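You operate a simulated robot arm through the tools that you are given. There is no shell and no other tool.

You run a simulated two-armed robot. Do the job below in one go: nothing can be reset, and whatever is moved stays where it is left.

TASK
Fetch the blue book from the big green mat and set it on the top of the bench of the blue press. Take the yellow book and leave it on the front of the white counter. Take the wooden block on the big green mat and put it away on the top of the white trolley. Put one of the tall rolls from the bare bench top on the big green mat. Put the wooden wedge from the bare bench top on the chest top behind the cloth rolls. Fetch the weight from the bare bench top and set it on the small green mat. The order is free. Set down upright: weight.

The check looks at the end state, three seconds after you hand in, the way a careful person would. Anything else that was tipped, shoved, dropped, spilled or broken makes it a failure. Flat cloth is picked up by pressing the open fingertips on it (5 to 10 N) and closing them slowly along it; thin cloth reads only 2 to 8 mm in the jaws.

THE ROBOT
Two 6-joint arms with two-finger parallel grippers on one trunk, on a base that drives. Base frame: it is fixed to the floor where the robot stands at the start and does not move with it; the origin is under the middle of the robot, x ahead of it, y to its left, z up. Units: m, degrees, N and s.
The left shoulder is at the start at [0.28, 0.185, 0.905], the right one opposite. With the tool pointing down near the work surface each hand reaches from about 0.54 to 0.9 m from the robot's upright axis, wherever it stands, measured 20 degrees to its own side. Places, roughly: big green mat [-2.6, 2.7, 0.9]; blue book (6x9x2 cm) [-2.3, 2.3, 0.9]; chest top behind the cloth rolls [-3.9, 0.6, 0.9]; front of the white counter (16x158 cm) [-1.38, 1.82, 0.88]; small green mat [-4.5, 3.7, 0.9]; tall roll (6x6x13 cm) [-4.1, 3.4, 1]; tall roll (6x6x21 cm) [-3.6, 3.3, 1]; top of the bench of the blue press [-5.9, 1.4, 0.7]; top of the white trolley (38x15 cm) [-5.46, 2.2, 0.8]; weight (8x5x6 cm) [-3.8, 3.5, 1]; wooden block [-2.25, 2.25, 1]; wooden wedge (6x5x4 cm) [-3.9, 3.6, 0.9]; yellow book (6x9x2 cm) [-2.3, 2.2, 0.9]. Payload 1.57 kg a hand.
The TCP of each hand is the grasp point between the finger pads, 0.03 m short of the fingertips. In the tool frame z runs along the fingers and y along their closing line. The gripper opens to 0.08 m. The fingers are 0.017 m wide and 0.012 m thick; the gripper's body (0.04 by 0.082 m) begins 0.08 m behind the TCP.
Orientation is that of the tool frame in the base frame, as a unit quaternion [x, y, z, w]. With the fingers straight down and closing along the base's y, the tool's x points along the base's -x, its y along +y and its z along -z.

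THE INTERFACE
- The arms move only by the tool apply_moves. It takes "left_plan", "right_plan" or both (then of equal length, played together; a hand with none holds still); each is a list of rows, each a list of 6 numbers: the shift along the base's x, y, z in m, then the turn, a rotation vector about the base's x, y, z in degrees. In form: [[x, y, z, ax, ay, az], ...]. A call has 1 to 20 rows; each row shifts and turns the commanded pose from where the row before left it. "left_jaw" and "right_jaw" are, for a hand that has rows, the closure, from 0 (fully open) to 1 (shut), set as the call begins (left out, the last holds). Rows are played at 5 a second. More than 0.05 m and 8.6 degrees between two rows, or a gripper value outside its range, and nothing of the call is played. Where a pose cannot be reached the arm comes as near as it can. A force on the tool above 40 N (or 10 N above the force at the start of the call, whichever is more), or a blocked arm, ends the call early, and 0.2 s more pass. The fingers move at their own pace (about 0.153 m/s each) and stop on an object; they squeeze with about 43 N. The grip force told is the motor's: it shows also when the fingers shut on nothing. Time passes only in rows, and 0.2 s behind the last, so rows that do not move let the fingers close. The reply holds the time, the measured pose of the TCP, the force on the tool along the base axes, the opening and the grip force, in the units named above and with some noise, with the torque about the TCP (base axes, N m) and any sound that the robot's microphone picked up.
- Cameras (640 x 400 px; columns grow to the right, rows downward): "scene" is now at [0.2453, -0.0017, 1.3589]; the picture's right is [-0.02, -1.00, 0.00], its down [-0.62, 0.01, -0.78] and it looks along [0.78, -0.01, -0.62] (base axes); focal length 266 px, centre (320, 200). "left" rides on the left gripper at [0.072, 0.007, -0.122] in its tool frame; the picture's right is [-0.09, 1.00, 0.00], its down [-0.84, -0.08, -0.54] and it looks along [-0.54, -0.05, 0.84] (tool axes); focal length 238 px, centre (320, 200). "right" rides on the right gripper at [0.072, -0.007, -0.122] in its tool frame; the picture's right is [0.09, 1.00, 0.00], its down [-0.84, 0.08, -0.54] and it looks along [-0.54, 0.05, 0.84] (tool axes); focal length 238 px, centre (320, 200). There is no depth. A picture from a camera that has moved, and an enlarged one, comes with that camera's place and axes in the base frame and with its lens.
- capture(camera): a new picture of that camera. It takes no simulated time.
- raise_lower(by): slides the trunk up (or, below 0, down) by that many m; the arms and the scene camera ride with it, the base frame stays. It gives what a move gives, with no picture.
- base_move(legs): drives the robot by 1 to 6 legs, each [ahead, turn to the left] in m and degrees, along the robot's own axes; the way and the turn of a leg run together, so that a leg with both is an arc; at most 1.5 m and 180 degrees a leg. The arms and the cameras ride along, it lands a little off, and it stops where it bumps. It gives what a move gives.
- head_to(pan, tilt): turns the head with the scene camera to pan (to the left, within 86 degrees either way) and tilt (down, from -29 to 69), counted from straight ahead of the robot. It gives what a move gives.
- enlarge(camera, box): a new picture of the part [left, top, right, bottom] of that camera's present view, enlarged. It takes no simulated time.
- sign_off(): hands the job in; it is judged then, once.

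Places have to be worked out from the pictures, the camera data and where the tool is seen. Open the grippers and draw the arms clear of the work before you hand the job in, unless the task says otherwise.

The tools are called after ">>>" as a command line: name --argument value ..., lists and objects as JSON in quotes. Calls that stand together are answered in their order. apply_moves: Moves the arms, as the interface text tells. Its arguments: {"type":"object","properties":{"left_plan":{"type":"array"},"left_jaw":{"type":"number"},"right_plan":{"type":"array"},"right_jaw":{"type":"number"}},"required":[]} The other tools are called the same way: raise_lower (by) slides the trunk up or down; base_move (legs) drives the base; head_to (pan, tilt) turns the head that bears the scene camera; capture (camera) takes a picture; enlarge (camera, box) takes an enlarged picture of a part of a camera's view; sign_off () hands the job in.

At the start:

```text
t: 0.0
left_ee_pos: [0.5615, 0.2352, 1.1927]
left_ee_rot: [-0.001, 1.0, 0.0, 0.0]
left_contact_force: [0.5, -0.5, 0.2]
left_ft_torque: [-0.01, -0.02, 0.0]
left_gripper_width: 0.0799
left_gripper_force: 0.2
right_ee_pos: [0.5798, -0.184, 1.1612]
right_ee_rot: [0.001, 1.0, 0.0, 0.0]
right_contact_force: [-0.2, -0.1, 0.0]
right_ft_torque: [-0.02, -0.02, 0.01]
right_gripper_width: 0.08
right_gripper_force: 0.1
trunk travel left (down, up): [-0.6, 0.39]
robot x, y, heading: [0.0005, 0.0015, -0.2]
head pan, tilt: [-1.0, 38.5]
```

scene: 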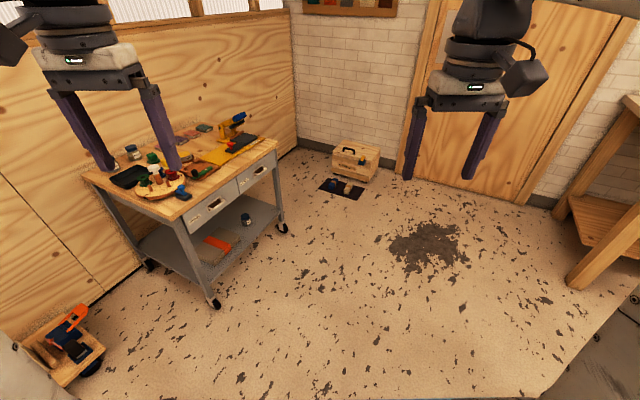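
right: 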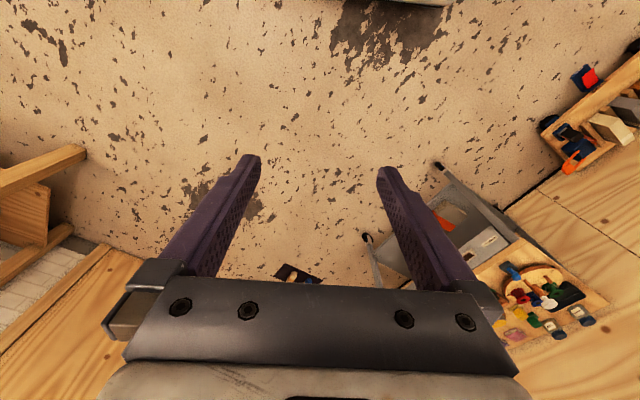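
left: 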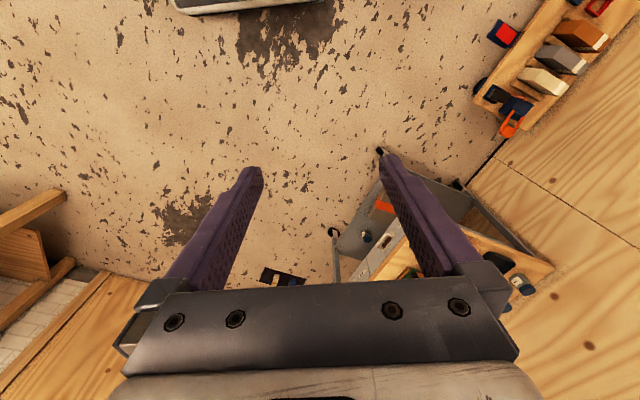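

The start view shows only a trolley and bench area ahead, while all the work places lie behind me (negative x). I'll look round with the head first, to the left.

>>> head_to --pan 86 --tilt 20

>>> capture --camera "scene"

```text
t: 1.6
left_ee_pos: [0.562, 0.2345, 1.1921]
left_ee_rot: [0.001, 1.0, 0.0, 0.0]
left_contact_force: [0.5, 0.8, 0.4]
left_ft_torque: [-0.01, 0.02, -0.01]
left_gripper_width: 0.0799
left_gripper_force: 0.0
right_ee_pos: [0.5801, -0.1839, 1.1602]
right_ee_rot: [0.0, 1.0, 0.001, 0.0]
right_contact_force: [0.5, -0.3, 0.1]
right_ft_torque: [-0.01, 0.0, -0.01]
right_gripper_width: 0.0798
right_gripper_force: 0.1
trunk travel left (down, up): [-0.6, 0.39]
robot x, y, heading: [-0.0009, 0.0003, 0.1]
head pan, tilt: [85.9, 20.0]
```

```text
taken
camera scene: at [0.1659, 0.0928, 1.3881], right [1.0, -0.07, 0.0], down [-0.02, -0.34, -0.94], along [0.07, 0.94, -0.34], focal length 266 px, centre (320, 200)
```

scene: 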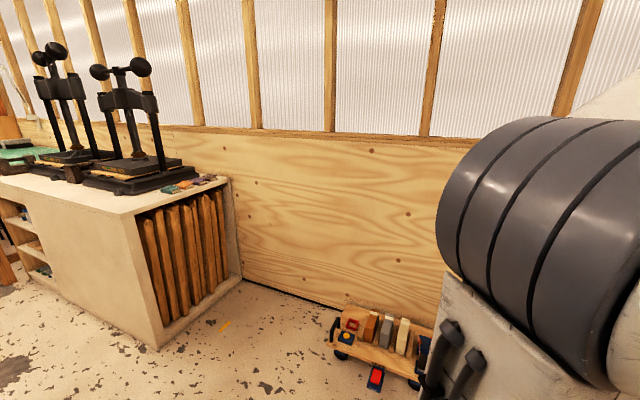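

The white counter with two presses is to my left rear, and nothing is close to me. I'll turn left 120 degrees in place and look at the work area.

>>> base_move --legs '[[0, 150]]'

>>> head_to --pan 0 --tilt 15

>>> capture --camera "scene"

```text
t: 8.3
left_ee_pos: [-0.6084, 0.0352, 1.1929]
left_ee_rot: [0.975, -0.224, 0.0, 0.0]
left_contact_force: [0.0, 0.2, 0.0]
left_ft_torque: [0.01, 0.01, 0.02]
left_gripper_width: 0.08
left_gripper_force: 0.0
right_ee_pos: [-0.4412, 0.4204, 1.162]
right_ee_rot: [0.975, -0.224, 0.0, 0.0]
right_contact_force: [0.3, -1.1, -0.2]
right_ft_torque: [0.0, 0.03, 0.0]
right_gripper_width: 0.0799
right_gripper_force: 0.1
trunk travel left (down, up): [-0.6, 0.39]
robot x, y, heading: [0.0026, 0.0054, 154.2]
head pan, tilt: [85.9, 20.0]
```

```text
t: 9.9
left_ee_pos: [-0.608, 0.0346, 1.1928]
left_ee_rot: [0.975, -0.224, 0.001, 0.0]
left_contact_force: [0.0, 0.0, -0.1]
left_ft_torque: [0.0, -0.01, -0.01]
left_gripper_width: 0.0801
left_gripper_force: 0.0
right_ee_pos: [-0.4413, 0.4196, 1.1604]
right_ee_rot: [0.974, -0.225, 0.0, 0.0]
right_contact_force: [0.0, 0.0, 0.5]
right_ft_torque: [0.02, -0.01, 0.0]
right_gripper_width: 0.0799
right_gripper_force: 0.0
trunk travel left (down, up): [-0.6, 0.39]
robot x, y, heading: [0.0018, -0.0008, 153.8]
head pan, tilt: [0.0, 15.0]
```

```text
taken
camera scene: at [-0.2287, 0.1108, 1.3962], right [0.44, 0.9, 0.0], down [0.23, -0.11, -0.97], along [-0.87, 0.42, -0.26], focal length 266 px, centre (320, 200)
```

scene: 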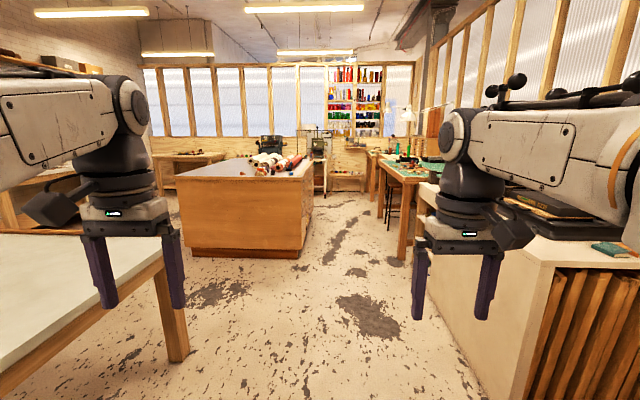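

I now see the counter on the right, a table with the green mat beyond it, and the chest with cloth rolls. I'll enlarge the details.

>>> enlarge --camera "scene" --box '[340, 100, 500, 200]'

>>> enlarge --camera "scene" --box '[140, 110, 340, 235]'

>>> head_to --pan -40 --tilt 20

>>> capture --camera "scene"

>>> head_to --pan 50 --tilt 25

>>> capture --camera "scene"

```text
4.00 times, centred on (420, 150) of scene
camera zoom: at [-0.2287, 0.1108, 1.3962], right [0.44, 0.9, 0.0], down [0.23, -0.11, -0.97], along [-0.87, 0.42, -0.26], focal length 1063 px, centre (-80, 400)
```

zoom: 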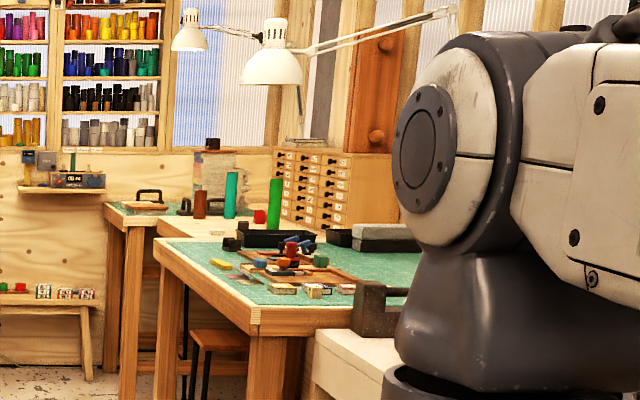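

```text
3.20 times, centred on (240, 172) of scene
camera zoom: at [-0.2287, 0.1108, 1.3962], right [0.44, 0.9, 0.0], down [0.23, -0.11, -0.97], along [-0.87, 0.42, -0.26], focal length 850 px, centre (576, 288)
```

zoom: 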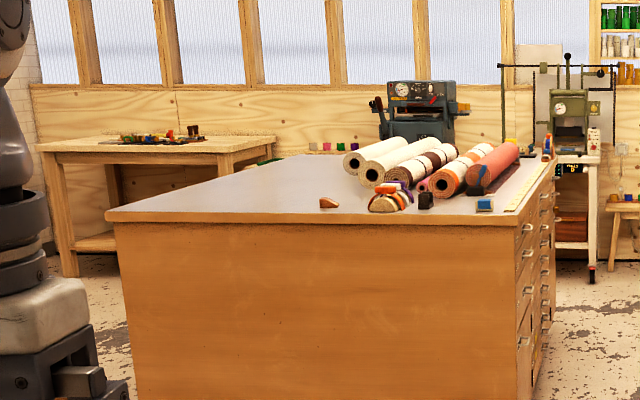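

```text
t: 11.0
left_ee_pos: [-0.6082, 0.0341, 1.194]
left_ee_rot: [0.975, -0.224, 0.0, 0.0]
left_contact_force: [-0.4, 0.3, 0.7]
left_ft_torque: [-0.02, 0.03, 0.03]
left_gripper_width: 0.0801
left_gripper_force: 0.1
right_ee_pos: [-0.441, 0.4217, 1.1608]
right_ee_rot: [0.975, -0.224, 0.0, 0.0]
right_contact_force: [-0.2, 0.0, -0.8]
right_ft_torque: [0.01, 0.0, 0.01]
right_gripper_width: 0.0799
right_gripper_force: 0.1
trunk travel left (down, up): [-0.6, 0.39]
robot x, y, heading: [-0.0016, 0.0003, 154.1]
head pan, tilt: [-40.0, 20.0]
```

```text
taken
camera scene: at [-0.1828, 0.155, 1.3881], right [0.91, 0.41, 0.0], down [0.14, -0.31, -0.94], along [-0.38, 0.86, -0.34], focal length 266 px, centre (320, 200)
```

scene: 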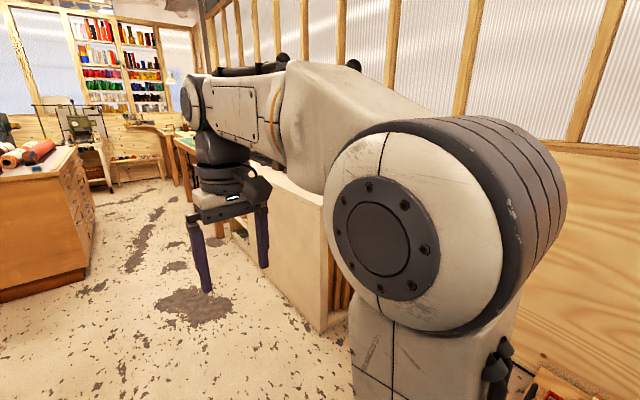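

```text
t: 12.7
left_ee_pos: [-0.6085, 0.0345, 1.1923]
left_ee_rot: [0.975, -0.224, -0.001, 0.001]
left_contact_force: [0.2, 0.0, 0.4]
left_ft_torque: [-0.01, 0.01, 0.03]
left_gripper_width: 0.08
left_gripper_force: 0.1
right_ee_pos: [-0.4408, 0.4198, 1.1608]
right_ee_rot: [0.975, -0.224, 0.0, 0.0]
right_contact_force: [0.0, -0.3, 0.3]
right_ft_torque: [-0.02, 0.01, 0.0]
right_gripper_width: 0.0799
right_gripper_force: 0.0
trunk travel left (down, up): [-0.6, 0.39]
robot x, y, heading: [-0.0033, 0.0019, 154.0]
head pan, tilt: [50.0, 25.0]
```

```text
taken
camera scene: at [-0.2289, 0.0325, 1.38], right [-0.41, 0.91, 0.0], down [0.39, 0.17, -0.91], along [-0.83, -0.37, -0.42], focal length 266 px, centre (320, 200)
```

scene: 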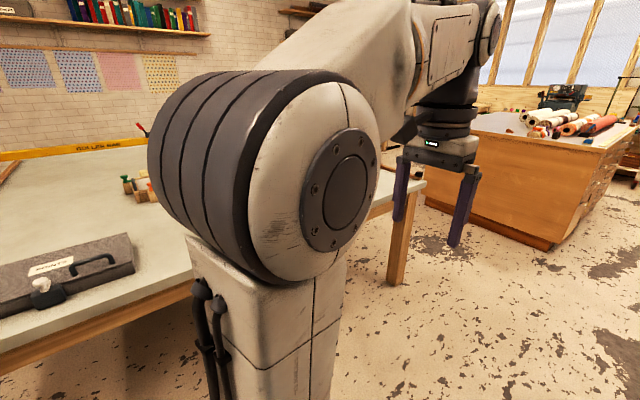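

From the geometry I estimate the room's axes are rotated about 150°: counter front n≈0.81 to my right, mat table beyond from about (-2.24, 2.01), chest to the left. I'll drive along the aisle with a slight right turn.

>>> head_to --pan -30 --tilt 30

>>> raise_lower --by 0.12

>>> base_move --legs '[[0, -6], [1.5, 0], [1.0, 0]]'

>>> capture --camera "scene"

```text
t: 14.2
left_ee_pos: [-0.6092, 0.0351, 1.1931]
left_ee_rot: [0.974, -0.224, 0.0, 0.0]
left_contact_force: [-0.3, -0.4, 0.3]
left_ft_torque: [-0.04, 0.02, 0.02]
left_gripper_width: 0.0801
left_gripper_force: 0.0
right_ee_pos: [-0.4416, 0.4198, 1.1594]
right_ee_rot: [0.974, -0.225, 0.0, 0.0]
right_contact_force: [-0.4, 0.2, -0.1]
right_ft_torque: [-0.01, 0.02, 0.0]
right_gripper_width: 0.0799
right_gripper_force: 0.0
trunk travel left (down, up): [-0.6, 0.39]
robot x, y, heading: [0.0031, -0.0026, 154.1]
head pan, tilt: [-30.0, 30.0]
```

```text
t: 15.7
left_ee_pos: [-0.6085, 0.0353, 1.3132]
left_ee_rot: [0.975, -0.224, 0.0, 0.0]
left_contact_force: [0.0, 0.5, 0.0]
left_ft_torque: [-0.02, 0.0, 0.0]
left_gripper_width: 0.08
left_gripper_force: 0.0
right_ee_pos: [-0.4419, 0.4193, 1.28]
right_ee_rot: [0.975, -0.224, 0.001, 0.0]
right_contact_force: [-0.2, -0.3, 1.0]
right_ft_torque: [0.0, 0.02, 0.0]
right_gripper_width: 0.0801
right_gripper_force: 0.0
trunk travel left (down, up): [-0.72, 0.27]
robot x, y, heading: [-0.002, 0.0011, 154.2]
head pan, tilt: [-30.0, 30.0]
```

```text
t: 28.3
left_ee_pos: [-2.6928, 1.4244, 1.3117]
left_ee_rot: [0.96, -0.279, 0.0, 0.0]
left_contact_force: [-1.1, 0.1, 0.7]
left_ft_torque: [0.01, 0.01, -0.02]
left_gripper_width: 0.0799
left_gripper_force: 0.0
right_ee_pos: [-2.4839, 1.7884, 1.2808]
right_ee_rot: [0.96, -0.279, 0.0, 0.0]
right_contact_force: [-0.2, -0.2, -0.3]
right_ft_torque: [-0.02, -0.01, 0.03]
right_gripper_width: 0.0798
right_gripper_force: 0.1
trunk travel left (down, up): [-0.72, 0.27]
robot x, y, heading: [-2.0945, 1.3215, 147.6]
head pan, tilt: [-30.0, 30.0]
```

```text
taken
camera scene: at [-2.2698, 1.4873, 1.4921], right [0.89, 0.46, 0.0], down [0.23, -0.44, -0.87], along [-0.4, 0.77, -0.5], focal length 266 px, centre (320, 200)
```

scene: 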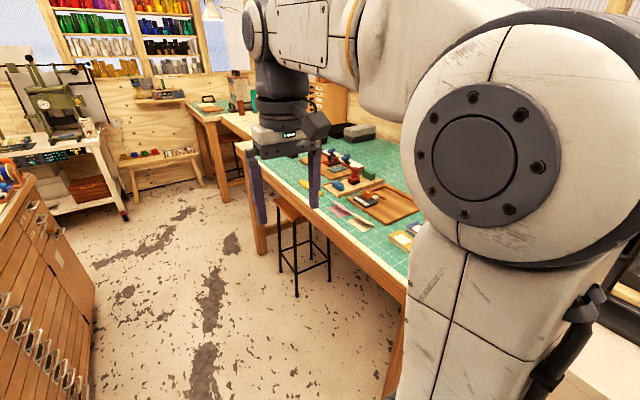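

I'm at about u≈2.5 in room terms, with the books and block near the table's near corner. I'll drive 0.55 m further and turn right to face the mat table.

>>> base_move --legs '[[0.5, 0], [0, -85]]'

>>> head_to --pan 0 --tilt 45

>>> capture --camera "scene"

>>> capture --camera "right"

>>> capture --camera "left"

```text
t: 34.8
left_ee_pos: [-2.4871, 2.1948, 1.3128]
left_ee_rot: [-0.539, 0.843, 0.0, 0.0]
left_contact_force: [-0.6, 0.1, 0.2]
left_ft_torque: [0.0, 0.0, -0.02]
left_gripper_width: 0.08
left_gripper_force: 0.0
right_ee_pos: [-2.0987, 2.0335, 1.2799]
right_ee_rot: [-0.538, 0.843, 0.0, 0.0]
right_contact_force: [0.3, 0.4, 0.2]
right_ft_torque: [-0.01, 0.04, 0.01]
right_gripper_width: 0.0801
right_gripper_force: 0.0
trunk travel left (down, up): [-0.72, 0.27]
robot x, y, heading: [-2.5091, 1.5886, 65.0]
head pan, tilt: [-30.0, 30.0]
```

```text
t: 35.7
left_ee_pos: [-2.4882, 2.194, 1.3129]
left_ee_rot: [-0.539, 0.842, 0.0, 0.0]
left_contact_force: [0.2, -0.3, -0.1]
left_ft_torque: [0.01, -0.01, 0.0]
left_gripper_width: 0.08
left_gripper_force: 0.1
right_ee_pos: [-2.0997, 2.0348, 1.2809]
right_ee_rot: [-0.538, 0.843, 0.0, -0.001]
right_contact_force: [-0.2, 0.0, 0.5]
right_ft_torque: [0.01, 0.02, 0.02]
right_gripper_width: 0.0799
right_gripper_force: 0.0
trunk travel left (down, up): [-0.72, 0.27]
robot x, y, heading: [-2.5077, 1.5832, 65.2]
head pan, tilt: [0.0, 45.0]
```

```text
taken
camera scene: at [-2.4096, 1.8046, 1.4695], right [0.91, -0.42, 0.0], down [-0.3, -0.64, -0.71], along [0.3, 0.64, -0.71], focal length 266 px, centre (320, 200)
```

scene: 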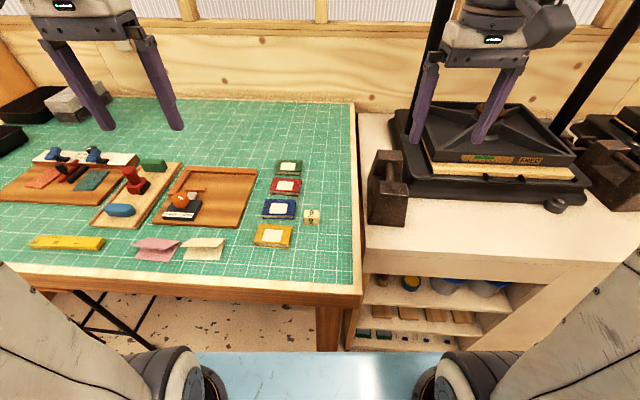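

```text
taken
camera right: at [-2.1233, 1.9659, 1.4026], right [-0.94, 0.34, 0.0], down [0.28, 0.79, 0.54], along [0.18, 0.51, -0.84], focal length 238 px, centre (320, 200)
```

right: 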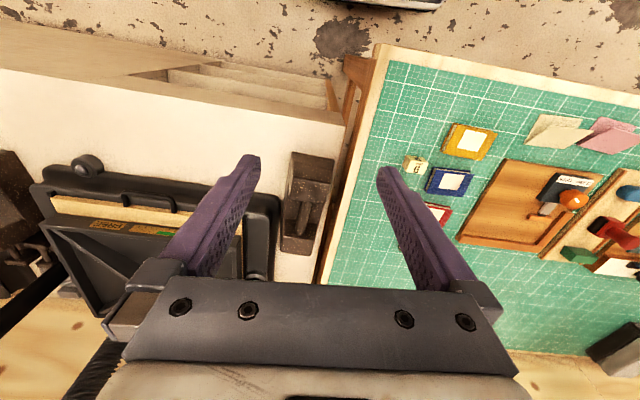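

```text
taken
camera left: at [-2.5243, 2.1312, 1.4351], right [-0.86, 0.5, 0.0], down [0.42, 0.73, 0.54], along [0.27, 0.47, -0.84], focal length 238 px, centre (320, 200)
```

left: 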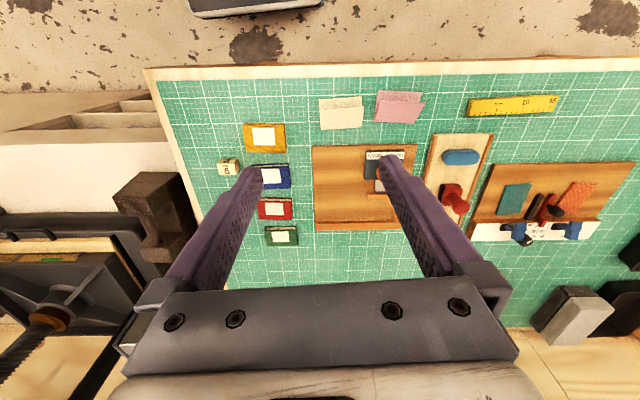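

The mat's near corner shows the yellow and blue books, the numbered block, and the counter strip in front of the press. I'll enlarge the views to measure angles and heights.

>>> enlarge --camera "left" --box '[160, 70, 360, 195]'

>>> enlarge --camera "scene" --box '[240, 150, 400, 250]'

>>> enlarge --camera "scene" --box '[360, 150, 600, 300]'

```text
3.20 times, centred on (260, 132) of left
camera zoom: at [-2.5243, 2.1312, 1.4351], right [-0.86, 0.5, 0.0], down [0.42, 0.73, 0.54], along [0.27, 0.47, -0.84], focal length 763 px, centre (512, 416)
```

zoom: 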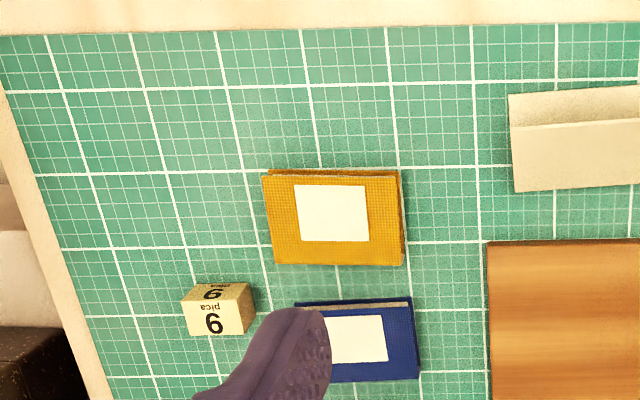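

```text
4.00 times, centred on (320, 200) of scene
camera zoom: at [-2.4096, 1.8046, 1.4695], right [0.91, -0.42, 0.0], down [-0.3, -0.64, -0.71], along [0.3, 0.64, -0.71], focal length 1063 px, centre (320, 200)
```

zoom: 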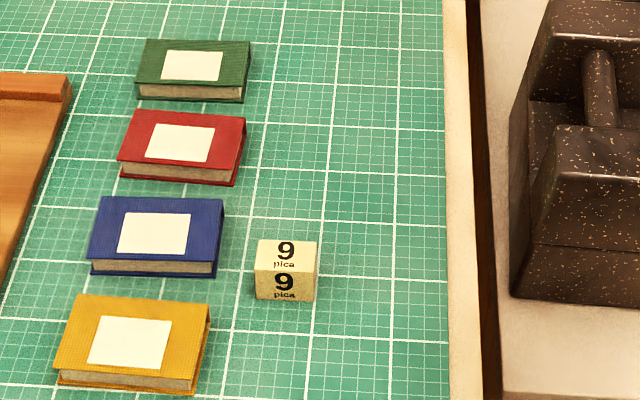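

```text
2.67 times, centred on (480, 225) of scene
camera zoom: at [-2.4096, 1.8046, 1.4695], right [0.91, -0.42, 0.0], down [-0.3, -0.64, -0.71], along [0.3, 0.64, -0.71], focal length 709 px, centre (-107, 133)
```

zoom: 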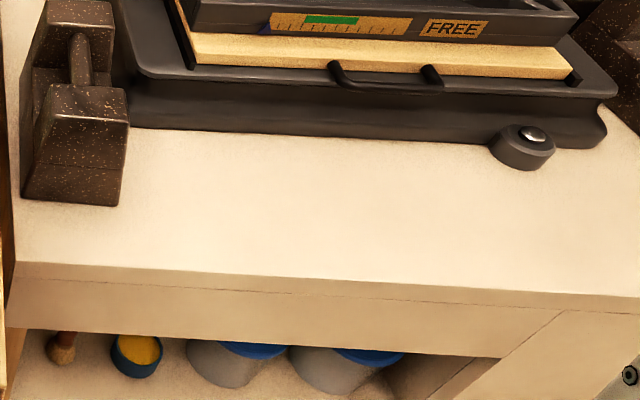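

Yellow book centre ≈(-2.340, 2.240), its 6 cm side along heading 60°; blue ≈(-2.297, 2.326), block ≈(-2.226, 2.255). I'll move the left hand aside, then bring the right hand above the yellow book while turning it so the fingers close along the short side.

>>> apply_moves --left_plan '[[-0.036, 0.017, 0, 0, 0, 0], [-0.036, 0.017, 0, 0, 0, 0], [-0.036, 0.017, 0, 0, 0, 0], [-0.036, 0.017, 0, 0, 0, 0], [-0.036, 0.017, 0, 0, 0, 0]]'

>>> apply_moves --right_plan '[[-0.0219, 0.0187, 0, 0, 0, 7.7], [-0.0219, 0.0187, 0, 0, 0, 7.7], [-0.0219, 0.0187, 0, 0, 0, 7.7], [-0.0219, 0.0187, 0, 0, 0, 7.7], [-0.0219, 0.0187, 0, 0, 0, 7.7], [-0.0219, 0.0187, 0, 0, 0, 7.7], [-0.0219, 0.0187, 0, 0, 0, 7.7], [-0.0219, 0.0187, 0, 0, 0, 7.7], [-0.0219, 0.0187, 0, 0, 0, 7.7], [-0.0219, 0.0187, 0, 0, 0, 7.7], [-0.0219, 0.0187, 0, 0, 0, 7.8], [0, 0, -0.04, 0, 0, 0], [0, 0, -0.04, 0, 0, 0], [0, 0, -0.04, 0, 0, 0], [0, 0, 0, 0, 0, 0]]'

>>> capture --camera "right"

>>> capture --camera "scene"

```text
t: 36.9
left_ee_pos: [-2.6696, 2.2778, 1.3142]
left_ee_rot: [-0.538, 0.843, 0.0, 0.0]
left_contact_force: [0.6, -0.8, -0.2]
left_ft_torque: [0.0, 0.0, 0.0]
left_gripper_width: 0.0801
left_gripper_force: 0.1
right_ee_pos: [-2.0994, 2.0356, 1.2811]
right_ee_rot: [-0.538, 0.843, 0.0, 0.0]
right_contact_force: [-0.4, 0.3, -0.6]
right_ft_torque: [0.02, 0.0, -0.03]
right_gripper_width: 0.08
right_gripper_force: 0.1
trunk travel left (down, up): [-0.72, 0.27]
robot x, y, heading: [-2.5102, 1.5861, 65.3]
head pan, tilt: [0.0, 45.0]
```

```text
t: 40.1
left_ee_pos: [-2.6684, 2.2778, 1.3142]
left_ee_rot: [-0.539, 0.842, 0.0, 0.001]
left_contact_force: [-0.1, 0.1, 0.5]
left_ft_torque: [-0.03, 0.03, 0.0]
left_gripper_width: 0.0801
left_gripper_force: 0.1
right_ee_pos: [-2.3382, 2.2392, 1.1608]
right_ee_rot: [0.966, -0.26, 0.0, 0.0]
right_contact_force: [-0.4, -0.3, 0.3]
right_ft_torque: [0.03, 0.0, -0.01]
right_gripper_width: 0.0801
right_gripper_force: 0.0
trunk travel left (down, up): [-0.72, 0.27]
robot x, y, heading: [-2.5114, 1.5872, 65.2]
head pan, tilt: [0.0, 45.0]
```

```text
taken
camera right: at [-2.2733, 2.209, 1.2826], right [-0.42, -0.91, 0.0], down [-0.76, 0.35, 0.54], along [-0.49, 0.23, -0.84], focal length 238 px, centre (320, 200)
```

right: 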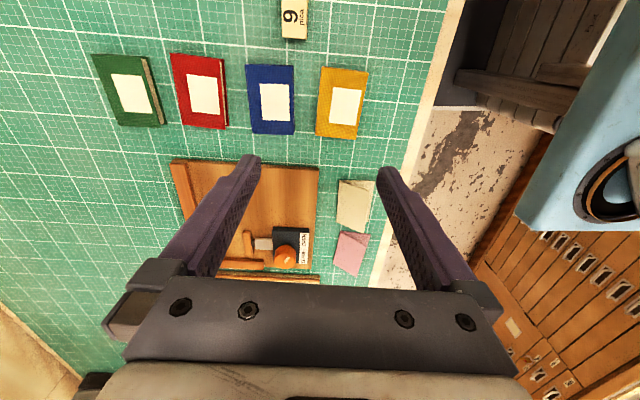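

```text
taken
camera scene: at [-2.4097, 1.8048, 1.4694], right [0.91, -0.42, 0.0], down [-0.3, -0.64, -0.71], along [0.3, 0.64, -0.71], focal length 266 px, centre (320, 200)
```

scene: 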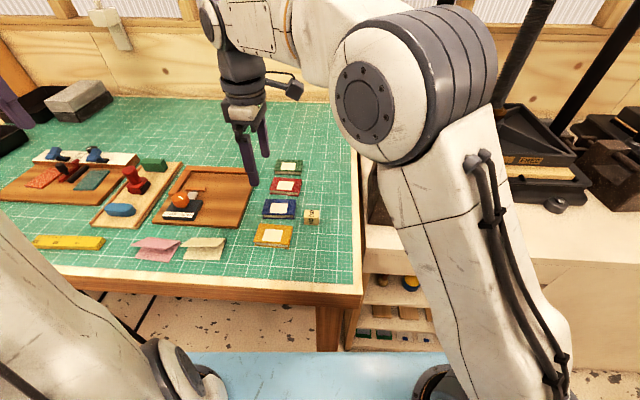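

Comparing the scene and hand cameras, both rays agree if the mat top is about z≈0.94 (book tops 0.96), giving yellow ≈(-2.350, 2.209). I'll shift over it and lower to check again.

>>> apply_moves --right_plan '[[-0.006, -0.015, -0.03, 0, 0, 0], [-0.006, -0.015, -0.03, 0, 0, 0], [0, 0, -0.03, 0, 0, 0], [0, 0, -0.02, 0, 0, 0], [0, 0, 0, 0, 0, 0]]'

>>> capture --camera "right"

>>> capture --camera "scene"

```text
t: 41.3
left_ee_pos: [-2.6689, 2.2786, 1.3148]
left_ee_rot: [-0.539, 0.843, 0.001, 0.0]
left_contact_force: [-0.2, 0.6, -0.5]
left_ft_torque: [-0.03, 0.0, -0.01]
left_gripper_width: 0.0801
left_gripper_force: 0.1
right_ee_pos: [-2.3528, 2.2102, 1.0493]
right_ee_rot: [0.966, -0.259, 0.0, 0.0]
right_contact_force: [-0.2, 0.2, -0.1]
right_ft_torque: [-0.01, 0.05, -0.01]
right_gripper_width: 0.0798
right_gripper_force: 0.1
trunk travel left (down, up): [-0.72, 0.27]
robot x, y, heading: [-2.5094, 1.5872, 64.9]
head pan, tilt: [0.0, 45.0]
```

```text
taken
camera right: at [-2.2874, 2.1789, 1.1719], right [-0.42, -0.91, 0.0], down [-0.76, 0.35, 0.54], along [-0.49, 0.23, -0.84], focal length 238 px, centre (320, 200)
```

right: 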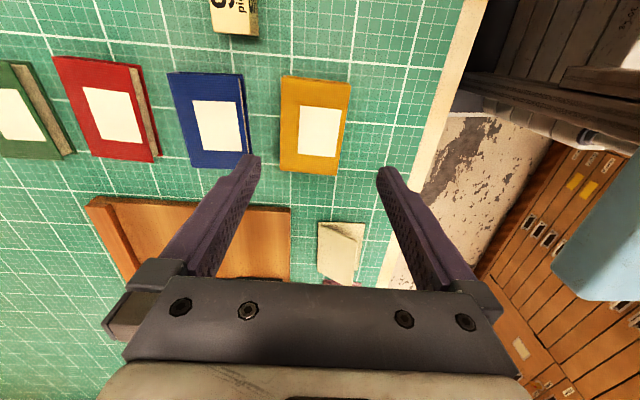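

```text
taken
camera scene: at [-2.4097, 1.8048, 1.4694], right [0.91, -0.42, 0.0], down [-0.3, -0.64, -0.71], along [0.3, 0.64, -0.71], focal length 266 px, centre (320, 200)
```

scene: 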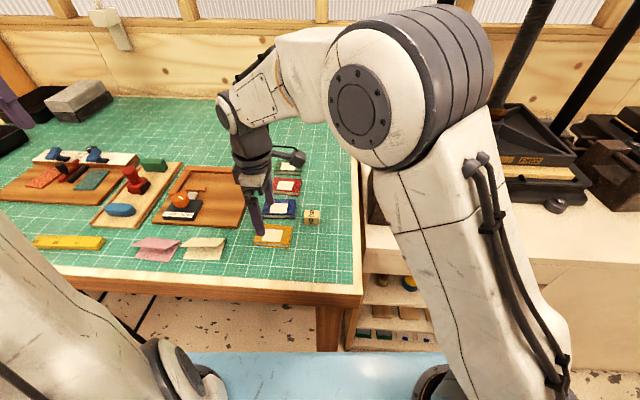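

Corner rays put the yellow book at ≈(-2.341, 2.211) with its short side at 60°. I'll centre on it, narrow the jaw to ~7 cm to clear the blue neighbour, and lower most of the way.

>>> apply_moves --right_plan '[[0.006, 0.0, 0, 0, 0, 0], [0.005, 0.0, -0.02, 0, 0, 0], [0, 0, -0.02, 0, 0, 0], [0, 0, -0.02, 0, 0, 0], [0, 0, 0, 0, 0, 0]]' --right_jaw 0.12

>>> capture --camera "right"

>>> enlarge --camera "scene" --box '[220, 140, 340, 260]'

```text
t: 42.5
left_ee_pos: [-2.6691, 2.2788, 1.3163]
left_ee_rot: [-0.538, 0.843, 0.0, 0.0]
left_contact_force: [0.0, 0.3, -0.6]
left_ft_torque: [-0.04, -0.03, 0.0]
left_gripper_width: 0.0798
left_gripper_force: 0.1
right_ee_pos: [-2.3408, 2.2114, 0.9896]
right_ee_rot: [0.966, -0.26, 0.0, 0.0]
right_contact_force: [0.8, -1.2, 0.1]
right_ft_torque: [-0.01, 0.01, -0.03]
right_gripper_width: 0.0704
right_gripper_force: 0.0
trunk travel left (down, up): [-0.72, 0.27]
robot x, y, heading: [-2.5069, 1.5852, 64.9]
head pan, tilt: [0.0, 45.0]
```

```text
taken
camera right: at [-2.276, 2.1798, 1.1113], right [-0.42, -0.91, 0.0], down [-0.76, 0.35, 0.54], along [-0.49, 0.23, -0.84], focal length 238 px, centre (320, 200)
```

right: 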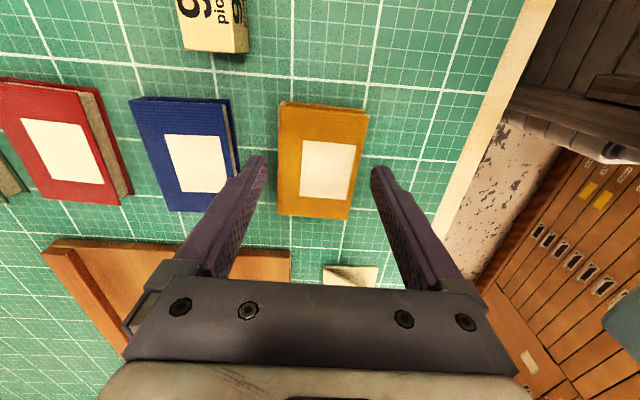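

```text
3.33 times, centred on (280, 200) of scene
camera zoom: at [-2.4097, 1.8048, 1.4694], right [0.91, -0.42, 0.0], down [-0.3, -0.64, -0.71], along [0.3, 0.64, -0.71], focal length 886 px, centre (453, 200)
```

zoom: 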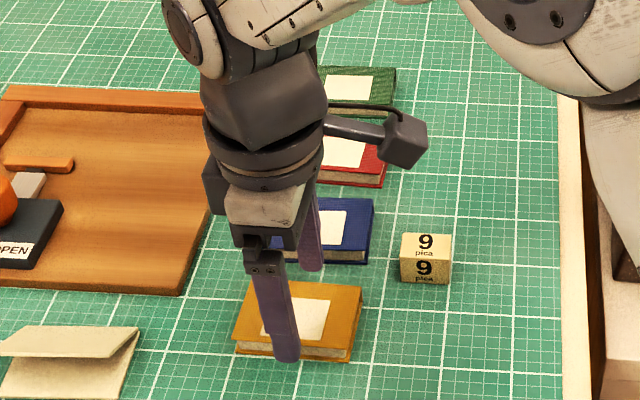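

The fingers straddle the yellow book cleanly. I'll lower gently in small steps and watch the vertical force for the mat.

>>> apply_moves --right_plan '[[0, 0, -0.005, 0, 0, 0], [0, 0, -0.005, 0, 0, 0], [0, 0, -0.004, 0, 0, 0], [0, 0, 0, 0, 0, 0]]'

>>> apply_moves --right_plan '[[0, 0, -0.003, 0, 0, 0], [0, 0, 0, 0, 0, 0]]'

>>> apply_moves --right_plan '[[0, 0, -0.003, 0, 0, 0], [0, 0, 0, 0, 0, 0]]'

```text
t: 43.5
left_ee_pos: [-2.6673, 2.2774, 1.3154]
left_ee_rot: [-0.539, 0.842, 0.0, -0.001]
left_contact_force: [0.1, 0.4, -0.8]
left_ft_torque: [0.02, 0.01, -0.01]
left_gripper_width: 0.0798
left_gripper_force: 0.0
right_ee_pos: [-2.3397, 2.2107, 0.9756]
right_ee_rot: [0.966, -0.26, 0.0, 0.0]
right_contact_force: [0.9, -0.7, 0.3]
right_ft_torque: [0.01, -0.01, -0.02]
right_gripper_width: 0.0703
right_gripper_force: 0.0
trunk travel left (down, up): [-0.72, 0.27]
robot x, y, heading: [-2.5103, 1.5881, 65.0]
head pan, tilt: [0.0, 45.0]
```

```text
t: 44.1
left_ee_pos: [-2.6682, 2.2781, 1.3152]
left_ee_rot: [-0.539, 0.843, 0.0, 0.001]
left_contact_force: [0.5, 0.2, -1.3]
left_ft_torque: [0.0, 0.01, 0.02]
left_gripper_width: 0.08
left_gripper_force: 0.1
right_ee_pos: [-2.3408, 2.2115, 0.9742]
right_ee_rot: [0.966, -0.259, 0.0, 0.0]
right_contact_force: [0.1, -0.1, 0.3]
right_ft_torque: [-0.01, -0.02, -0.03]
right_gripper_width: 0.0702
right_gripper_force: 0.1
trunk travel left (down, up): [-0.72, 0.27]
robot x, y, heading: [-2.5093, 1.5886, 64.9]
head pan, tilt: [0.0, 45.0]
```

```text
t: 44.7
left_ee_pos: [-2.6685, 2.2777, 1.3146]
left_ee_rot: [-0.539, 0.842, 0.0, 0.0]
left_contact_force: [-0.4, -0.2, 0.4]
left_ft_torque: [0.0, 0.01, 0.0]
left_gripper_width: 0.0799
left_gripper_force: 0.2
right_ee_pos: [-2.3406, 2.2097, 0.9703]
right_ee_rot: [0.966, -0.259, 0.001, -0.001]
right_contact_force: [-0.2, -0.2, 0.3]
right_ft_torque: [0.02, -0.02, 0.02]
right_gripper_width: 0.0704
right_gripper_force: 0.0
trunk travel left (down, up): [-0.72, 0.27]
robot x, y, heading: [-2.5109, 1.5868, 65.2]
head pan, tilt: [0.0, 45.0]
```

No contact yet at TCP 0.970 (tips 0.940), so the mat is lower. I'll look at the hand camera and keep lowering gently.

>>> apply_moves --right_plan '[[0, 0, -0.003, 0, 0, 0], [0, 0, 0, 0, 0, 0]]'

>>> apply_moves --right_plan '[[0, 0, -0.003, 0, 0, 0], [0, 0, 0, 0, 0, 0]]'

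>>> capture --camera "right"

>>> enlarge --camera "scene" --box '[230, 190, 310, 260]'

```text
t: 45.3
left_ee_pos: [-2.6688, 2.2793, 1.3145]
left_ee_rot: [-0.538, 0.843, 0.0, -0.001]
left_contact_force: [-0.2, 0.6, -0.3]
left_ft_torque: [0.03, -0.02, 0.01]
left_gripper_width: 0.08
left_gripper_force: 0.0
right_ee_pos: [-2.3413, 2.2111, 0.9683]
right_ee_rot: [0.965, -0.26, 0.0, 0.0]
right_contact_force: [0.8, -0.3, 4.5]
right_ft_torque: [-0.17, 0.05, 0.06]
right_gripper_width: 0.0705
right_gripper_force: 0.1
trunk travel left (down, up): [-0.72, 0.27]
robot x, y, heading: [-2.5077, 1.5862, 65.2]
head pan, tilt: [0.0, 45.0]
```

```text
t: 45.9
left_ee_pos: [-2.6681, 2.2769, 1.3151]
left_ee_rot: [-0.538, 0.843, 0.001, 0.0]
left_contact_force: [0.0, -1.2, 0.6]
left_ft_torque: [0.0, -0.03, -0.03]
left_gripper_width: 0.0798
left_gripper_force: 0.1
right_ee_pos: [-2.3418, 2.2108, 0.9684]
right_ee_rot: [0.966, -0.26, -0.002, -0.002]
right_contact_force: [6.0, -4.3, 37.8]
right_ft_torque: [-1.53, 0.43, 0.37]
right_gripper_width: 0.0707
right_gripper_force: 0.1
trunk travel left (down, up): [-0.72, 0.27]
robot x, y, heading: [-2.5104, 1.5848, 65.5]
head pan, tilt: [0.0, 45.0]
```

```text
taken
camera right: at [-2.2754, 2.1792, 1.0898], right [-0.42, -0.91, 0.0], down [-0.76, 0.35, 0.54], along [-0.49, 0.23, -0.84], focal length 238 px, centre (320, 200)
```

right: 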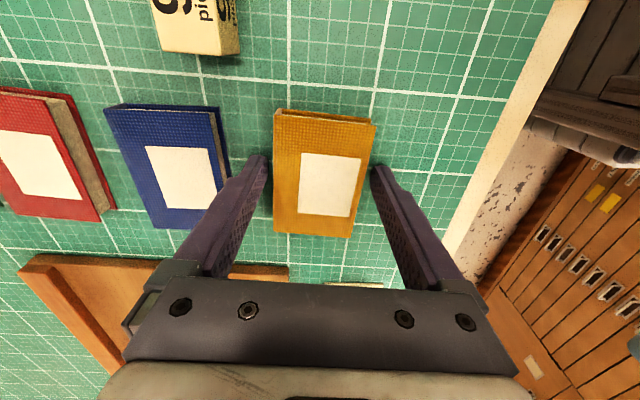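

```text
5.71 times, centred on (270, 225) of scene
camera zoom: at [-2.4096, 1.8032, 1.4702], right [0.91, -0.42, 0.0], down [-0.3, -0.64, -0.71], along [0.3, 0.64, -0.71], focal length 1519 px, centre (606, 57)
```

zoom: 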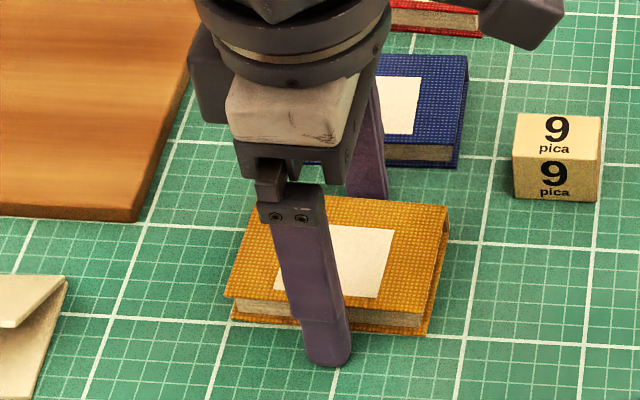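

Contact at TCP 0.968, so the mat top is z≈0.938. I'll back up about 5 mm and close the jaw on the book.

>>> apply_moves --right_plan '[[0, 0, 0.006, 0, 0, 0], [0, 0, 0, 0, 0, 0]]'

>>> apply_moves --right_plan '[[0, 0, 0, 0, 0, 0], [0, 0, 0, 0, 0, 0], [0, 0, 0, 0, 0, 0], [0, 0, 0, 0, 0, 0]]' --right_jaw 0.5

```text
t: 46.5
left_ee_pos: [-2.6696, 2.278, 1.3146]
left_ee_rot: [-0.539, 0.843, 0.0, 0.0]
left_contact_force: [0.7, 1.2, 0.1]
left_ft_torque: [-0.03, -0.01, -0.01]
left_gripper_width: 0.08
left_gripper_force: 0.0
right_ee_pos: [-2.3415, 2.2104, 0.9681]
right_ee_rot: [0.966, -0.26, 0.001, 0.001]
right_contact_force: [0.0, 0.6, 0.1]
right_ft_torque: [-0.03, -0.01, 0.01]
right_gripper_width: 0.0704
right_gripper_force: 0.0
trunk travel left (down, up): [-0.72, 0.27]
robot x, y, heading: [-2.5116, 1.5873, 64.7]
head pan, tilt: [0.0, 45.0]
```

```text
t: 47.5
left_ee_pos: [-2.6697, 2.2788, 1.3156]
left_ee_rot: [-0.538, 0.843, 0.0, 0.0]
left_contact_force: [-0.9, 0.1, -0.4]
left_ft_torque: [0.02, -0.01, 0.02]
left_gripper_width: 0.0799
left_gripper_force: 0.0
right_ee_pos: [-2.3419, 2.2116, 0.9713]
right_ee_rot: [0.966, -0.26, 0.0, -0.001]
right_contact_force: [-0.1, -0.5, 0.6]
right_ft_torque: [0.0, 0.03, -0.01]
right_gripper_width: 0.0568
right_gripper_force: 43.6
trunk travel left (down, up): [-0.72, 0.27]
robot x, y, heading: [-2.5114, 1.5864, 65.3]
head pan, tilt: [0.0, 45.0]
```

Gripped at 57 mm with 44 N. I'll lift straight up and check that it's held.

>>> apply_moves --right_plan '[[0, 0, 0.02, 0, 0, 0], [0, 0, 0.04, 0, 0, 0], [0, 0, 0.045, 0, 0, 0], [0, 0, 0.045, 0, 0, 0], [0, 0, 0.03, 0, 0, 0], [0, 0, 0, 0, 0, 0]]'

>>> capture --camera "scene"

```text
t: 48.9
left_ee_pos: [-2.6681, 2.278, 1.3143]
left_ee_rot: [-0.539, 0.843, 0.0, 0.0]
left_contact_force: [0.3, 0.0, -0.5]
left_ft_torque: [0.01, 0.01, 0.0]
left_gripper_width: 0.0801
left_gripper_force: 0.0
right_ee_pos: [-2.3412, 2.2111, 1.1532]
right_ee_rot: [0.966, -0.26, 0.0, 0.0]
right_contact_force: [-0.6, 0.5, -0.2]
right_ft_torque: [-0.02, 0.01, -0.04]
right_gripper_width: 0.057
right_gripper_force: 42.5
trunk travel left (down, up): [-0.72, 0.27]
robot x, y, heading: [-2.5119, 1.5838, 65.3]
head pan, tilt: [0.0, 45.0]
```

```text
taken
camera scene: at [-2.4097, 1.8047, 1.4694], right [0.91, -0.42, 0.0], down [-0.3, -0.64, -0.71], along [0.3, 0.64, -0.71], focal length 266 px, centre (320, 200)
```

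scene: 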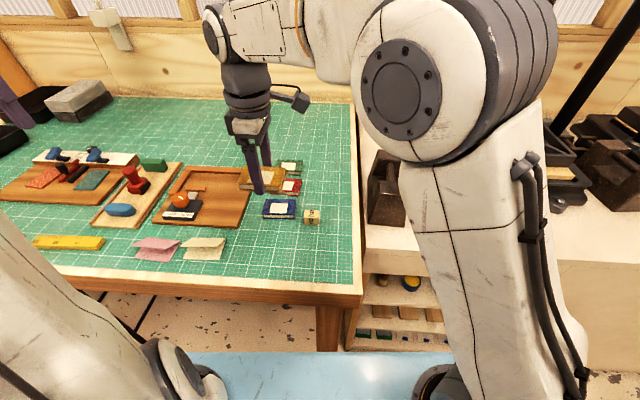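

The book is held securely. I'll carry it over to the counter's front strip, target about (-1.814, 2.058), staying at z≈1.15.

>>> apply_moves --right_plan '[[0.044, -0.01275, 0, 0, 0, 0], [0.044, -0.01275, 0, 0, 0, 0], [0.044, -0.01275, 0, 0, 0, 0], [0.044, -0.01275, 0, 0, 0, 0], [0.044, -0.01275, 0, 0, 0, 0], [0.044, -0.01275, 0, 0, 0, 0], [0.044, -0.01275, 0, 0, 0, 0], [0.044, -0.01275, 0, 0, 0, 0], [0.044, -0.01275, 0, 0, 0, 0], [0.044, -0.01275, 0, 0, 0, 0], [0.044, -0.01275, 0, 0, 0, 0], [0.044, -0.01275, 0, 0, 0, 0], [0, 0, 0, 0, 0, 0]]'

>>> capture --camera "scene"

>>> capture --camera "right"

```text
t: 51.7
left_ee_pos: [-2.669, 2.2782, 1.3151]
left_ee_rot: [-0.538, 0.843, 0.0, 0.0]
left_contact_force: [1.0, -1.0, -0.6]
left_ft_torque: [-0.03, 0.04, -0.03]
left_gripper_width: 0.08
left_gripper_force: 0.2
right_ee_pos: [-1.8165, 2.0575, 1.1467]
right_ee_rot: [0.966, -0.259, 0.0, -0.001]
right_contact_force: [0.3, -0.3, -0.9]
right_ft_torque: [0.02, 0.03, -0.01]
right_gripper_width: 0.0569
right_gripper_force: 42.9
trunk travel left (down, up): [-0.72, 0.27]
robot x, y, heading: [-2.5108, 1.5881, 65.4]
head pan, tilt: [0.0, 45.0]
```

```text
taken
camera scene: at [-2.4092, 1.8047, 1.4694], right [0.91, -0.42, 0.0], down [-0.3, -0.64, -0.71], along [0.3, 0.64, -0.71], focal length 266 px, centre (320, 200)
```

scene: 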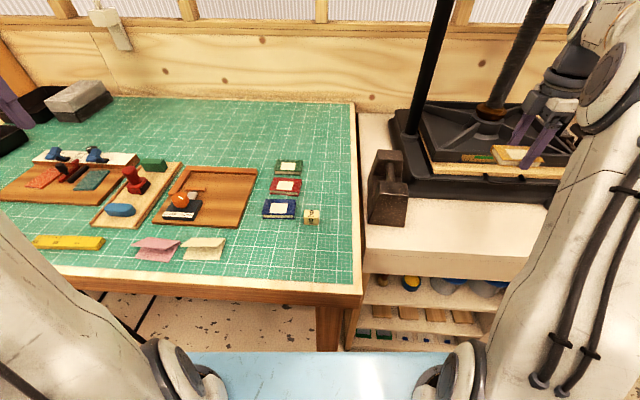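

```text
taken
camera right: at [-1.7505, 2.0261, 1.2695], right [-0.42, -0.91, 0.0], down [-0.76, 0.35, 0.54], along [-0.49, 0.23, -0.84], focal length 238 px, centre (320, 200)
```

right: 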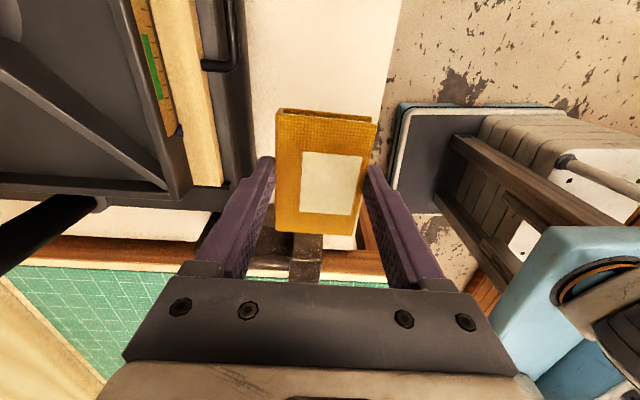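

The book hangs above the clear strip (counter edge n≈0.78, press at n≈0.976, hand at 0.874). I'll lower to just above the counter (z 0.88), expecting touch at TCP ≈0.913.

>>> apply_moves --right_plan '[[0, 0, -0.045, 0, 0, 0], [0, 0, -0.045, 0, 0, 0], [0, 0, -0.045, 0, 0, 0], [0, 0, -0.04, 0, 0, 0], [0, 0, -0.03, 0, 0, 0], [0, 0, -0.01, 0, 0, 0], [0, 0, 0, 0, 0, 0]]'

>>> capture --camera "right"

>>> capture --camera "scene"

```text
t: 53.3
left_ee_pos: [-2.6697, 2.2787, 1.3143]
left_ee_rot: [-0.539, 0.842, 0.0, 0.001]
left_contact_force: [-0.6, 0.3, 0.3]
left_ft_torque: [0.02, -0.01, -0.01]
left_gripper_width: 0.0798
left_gripper_force: 0.1
right_ee_pos: [-1.8132, 2.0568, 0.9331]
right_ee_rot: [0.966, -0.26, 0.0, 0.001]
right_contact_force: [-0.2, -0.3, -0.3]
right_ft_torque: [-0.03, -0.02, 0.0]
right_gripper_width: 0.0569
right_gripper_force: 42.8
trunk travel left (down, up): [-0.72, 0.27]
robot x, y, heading: [-2.5105, 1.5819, 65.2]
head pan, tilt: [0.0, 45.0]
```

```text
taken
camera right: at [-1.7476, 2.0267, 1.0564], right [-0.42, -0.91, 0.0], down [-0.76, 0.35, 0.54], along [-0.49, 0.23, -0.84], focal length 238 px, centre (320, 200)
```

right: 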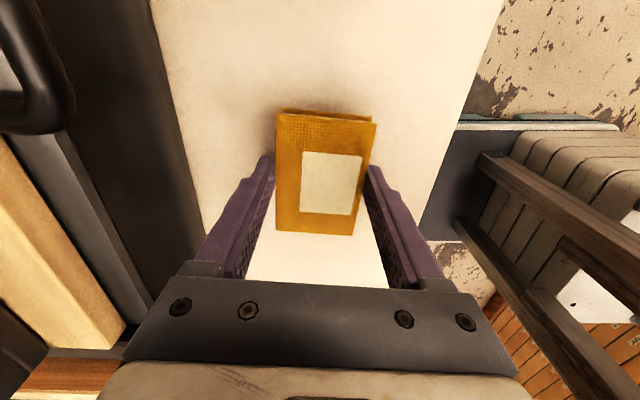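

```text
taken
camera scene: at [-2.4095, 1.8047, 1.4694], right [0.91, -0.42, 0.0], down [-0.3, -0.64, -0.71], along [0.3, 0.64, -0.71], focal length 266 px, centre (320, 200)
```

scene: 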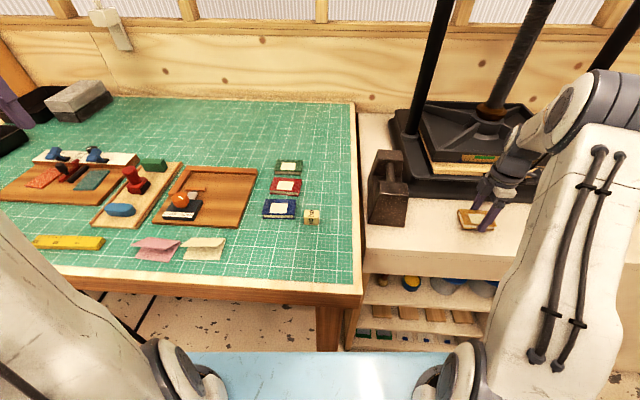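

The book is over the clear strip, roughly 2 cm above it. I'll lower in small steps until contact.

>>> apply_moves --right_plan '[[0, 0, -0.006, 0, 0, 0], [0, 0, -0.006, 0, 0, 0], [0, 0, -0.003, 0, 0, 0], [0, 0, 0, 0, 0, 0]]'

>>> apply_moves --right_plan '[[0, 0, -0.003, 0, 0, 0], [0, 0, 0, 0, 0, 0]]'

>>> apply_moves --right_plan '[[0, 0, -0.002, 0, 0, 0], [0, 0, 0, 0, 0, 0]]'

```text
t: 54.3
left_ee_pos: [-2.6699, 2.2783, 1.3156]
left_ee_rot: [-0.539, 0.842, 0.001, 0.0]
left_contact_force: [0.0, 0.0, -0.4]
left_ft_torque: [0.02, 0.0, 0.02]
left_gripper_width: 0.08
left_gripper_force: 0.1
right_ee_pos: [-1.8142, 2.0558, 0.9204]
right_ee_rot: [0.966, -0.26, 0.0, 0.0]
right_contact_force: [-0.2, -1.0, -1.3]
right_ft_torque: [0.02, 0.01, -0.02]
right_gripper_width: 0.0567
right_gripper_force: 43.5
trunk travel left (down, up): [-0.72, 0.27]
robot x, y, heading: [-2.5138, 1.5887, 65.3]
head pan, tilt: [0.0, 45.0]
```

```text
t: 54.9
left_ee_pos: [-2.669, 2.2788, 1.3149]
left_ee_rot: [-0.539, 0.842, 0.0, 0.0]
left_contact_force: [0.1, 0.0, -0.1]
left_ft_torque: [0.0, 0.0, 0.0]
left_gripper_width: 0.0801
left_gripper_force: 0.0
right_ee_pos: [-1.8141, 2.0572, 0.9177]
right_ee_rot: [0.966, -0.26, 0.0, 0.001]
right_contact_force: [-0.4, -0.1, -0.9]
right_ft_torque: [-0.02, 0.03, 0.03]
right_gripper_width: 0.0569
right_gripper_force: 43.4
trunk travel left (down, up): [-0.72, 0.27]
robot x, y, heading: [-2.5087, 1.5855, 65.1]
head pan, tilt: [0.0, 45.0]
```

```text
t: 55.5
left_ee_pos: [-2.6691, 2.2795, 1.3146]
left_ee_rot: [-0.539, 0.842, 0.0, 0.0]
left_contact_force: [-0.5, 0.9, 0.1]
left_ft_torque: [0.02, 0.01, -0.01]
left_gripper_width: 0.08
left_gripper_force: 0.0
right_ee_pos: [-1.8128, 2.0564, 0.9171]
right_ee_rot: [0.966, -0.259, 0.0, -0.001]
right_contact_force: [0.1, 0.1, -0.7]
right_ft_torque: [0.01, 0.02, -0.04]
right_gripper_width: 0.0569
right_gripper_force: 42.7
trunk travel left (down, up): [-0.72, 0.27]
robot x, y, heading: [-2.512, 1.5853, 65.1]
head pan, tilt: [0.0, 45.0]
```

Still no contact at about 0.916; I'll continue in 2 mm steps.

>>> apply_moves --right_plan '[[0, 0, -0.002, 0, 0, 0], [0, 0, 0, 0, 0, 0]]'

>>> apply_moves --right_plan '[[0, 0, -0.002, 0, 0, 0], [0, 0, 0, 0, 0, 0]]'

>>> apply_moves --right_plan '[[0, 0, -0.002, 0, 0, 0], [0, 0, 0, 0, 0, 0]]'

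```text
t: 56.1
left_ee_pos: [-2.6697, 2.2768, 1.3157]
left_ee_rot: [-0.538, 0.843, 0.0, 0.0]
left_contact_force: [0.3, 0.2, -0.3]
left_ft_torque: [-0.01, 0.01, -0.01]
left_gripper_width: 0.0799
left_gripper_force: 0.0
right_ee_pos: [-1.8135, 2.0561, 0.9156]
right_ee_rot: [0.966, -0.259, 0.002, -0.001]
right_contact_force: [-0.4, -4.2, 16.8]
right_ft_torque: [-0.38, 0.35, 0.03]
right_gripper_width: 0.0569
right_gripper_force: 42.9
trunk travel left (down, up): [-0.72, 0.27]
robot x, y, heading: [-2.5122, 1.5873, 65.1]
head pan, tilt: [0.0, 45.0]
```

```text
t: 56.7
left_ee_pos: [-2.6708, 2.2776, 1.3153]
left_ee_rot: [-0.538, 0.843, 0.0, 0.001]
left_contact_force: [0.3, 0.2, -0.6]
left_ft_torque: [0.01, 0.0, 0.0]
left_gripper_width: 0.0801
left_gripper_force: 0.0
right_ee_pos: [-1.8139, 2.0571, 0.9146]
right_ee_rot: [0.966, -0.26, 0.002, -0.002]
right_contact_force: [-4.5, -3.1, 35.5]
right_ft_torque: [-0.08, 0.32, -0.08]
right_gripper_width: 0.0572
right_gripper_force: 43.1
trunk travel left (down, up): [-0.72, 0.27]
robot x, y, heading: [-2.5071, 1.5839, 65.2]
head pan, tilt: [0.0, 45.0]
```

```text
t: 57.3
left_ee_pos: [-2.671, 2.2775, 1.3153]
left_ee_rot: [-0.539, 0.842, 0.0, 0.002]
left_contact_force: [-0.1, -0.5, -0.7]
left_ft_torque: [0.0, 0.01, 0.0]
left_gripper_width: 0.0801
left_gripper_force: 0.1
right_ee_pos: [-1.8135, 2.0578, 0.9154]
right_ee_rot: [0.966, -0.26, 0.003, -0.003]
right_contact_force: [-5.0, -0.7, 44.7]
right_ft_torque: [-0.78, 0.79, -0.16]
right_gripper_width: 0.0571
right_gripper_force: 42.9
trunk travel left (down, up): [-0.72, 0.27]
robot x, y, heading: [-2.5094, 1.5862, 64.9]
head pan, tilt: [0.0, 45.0]
```

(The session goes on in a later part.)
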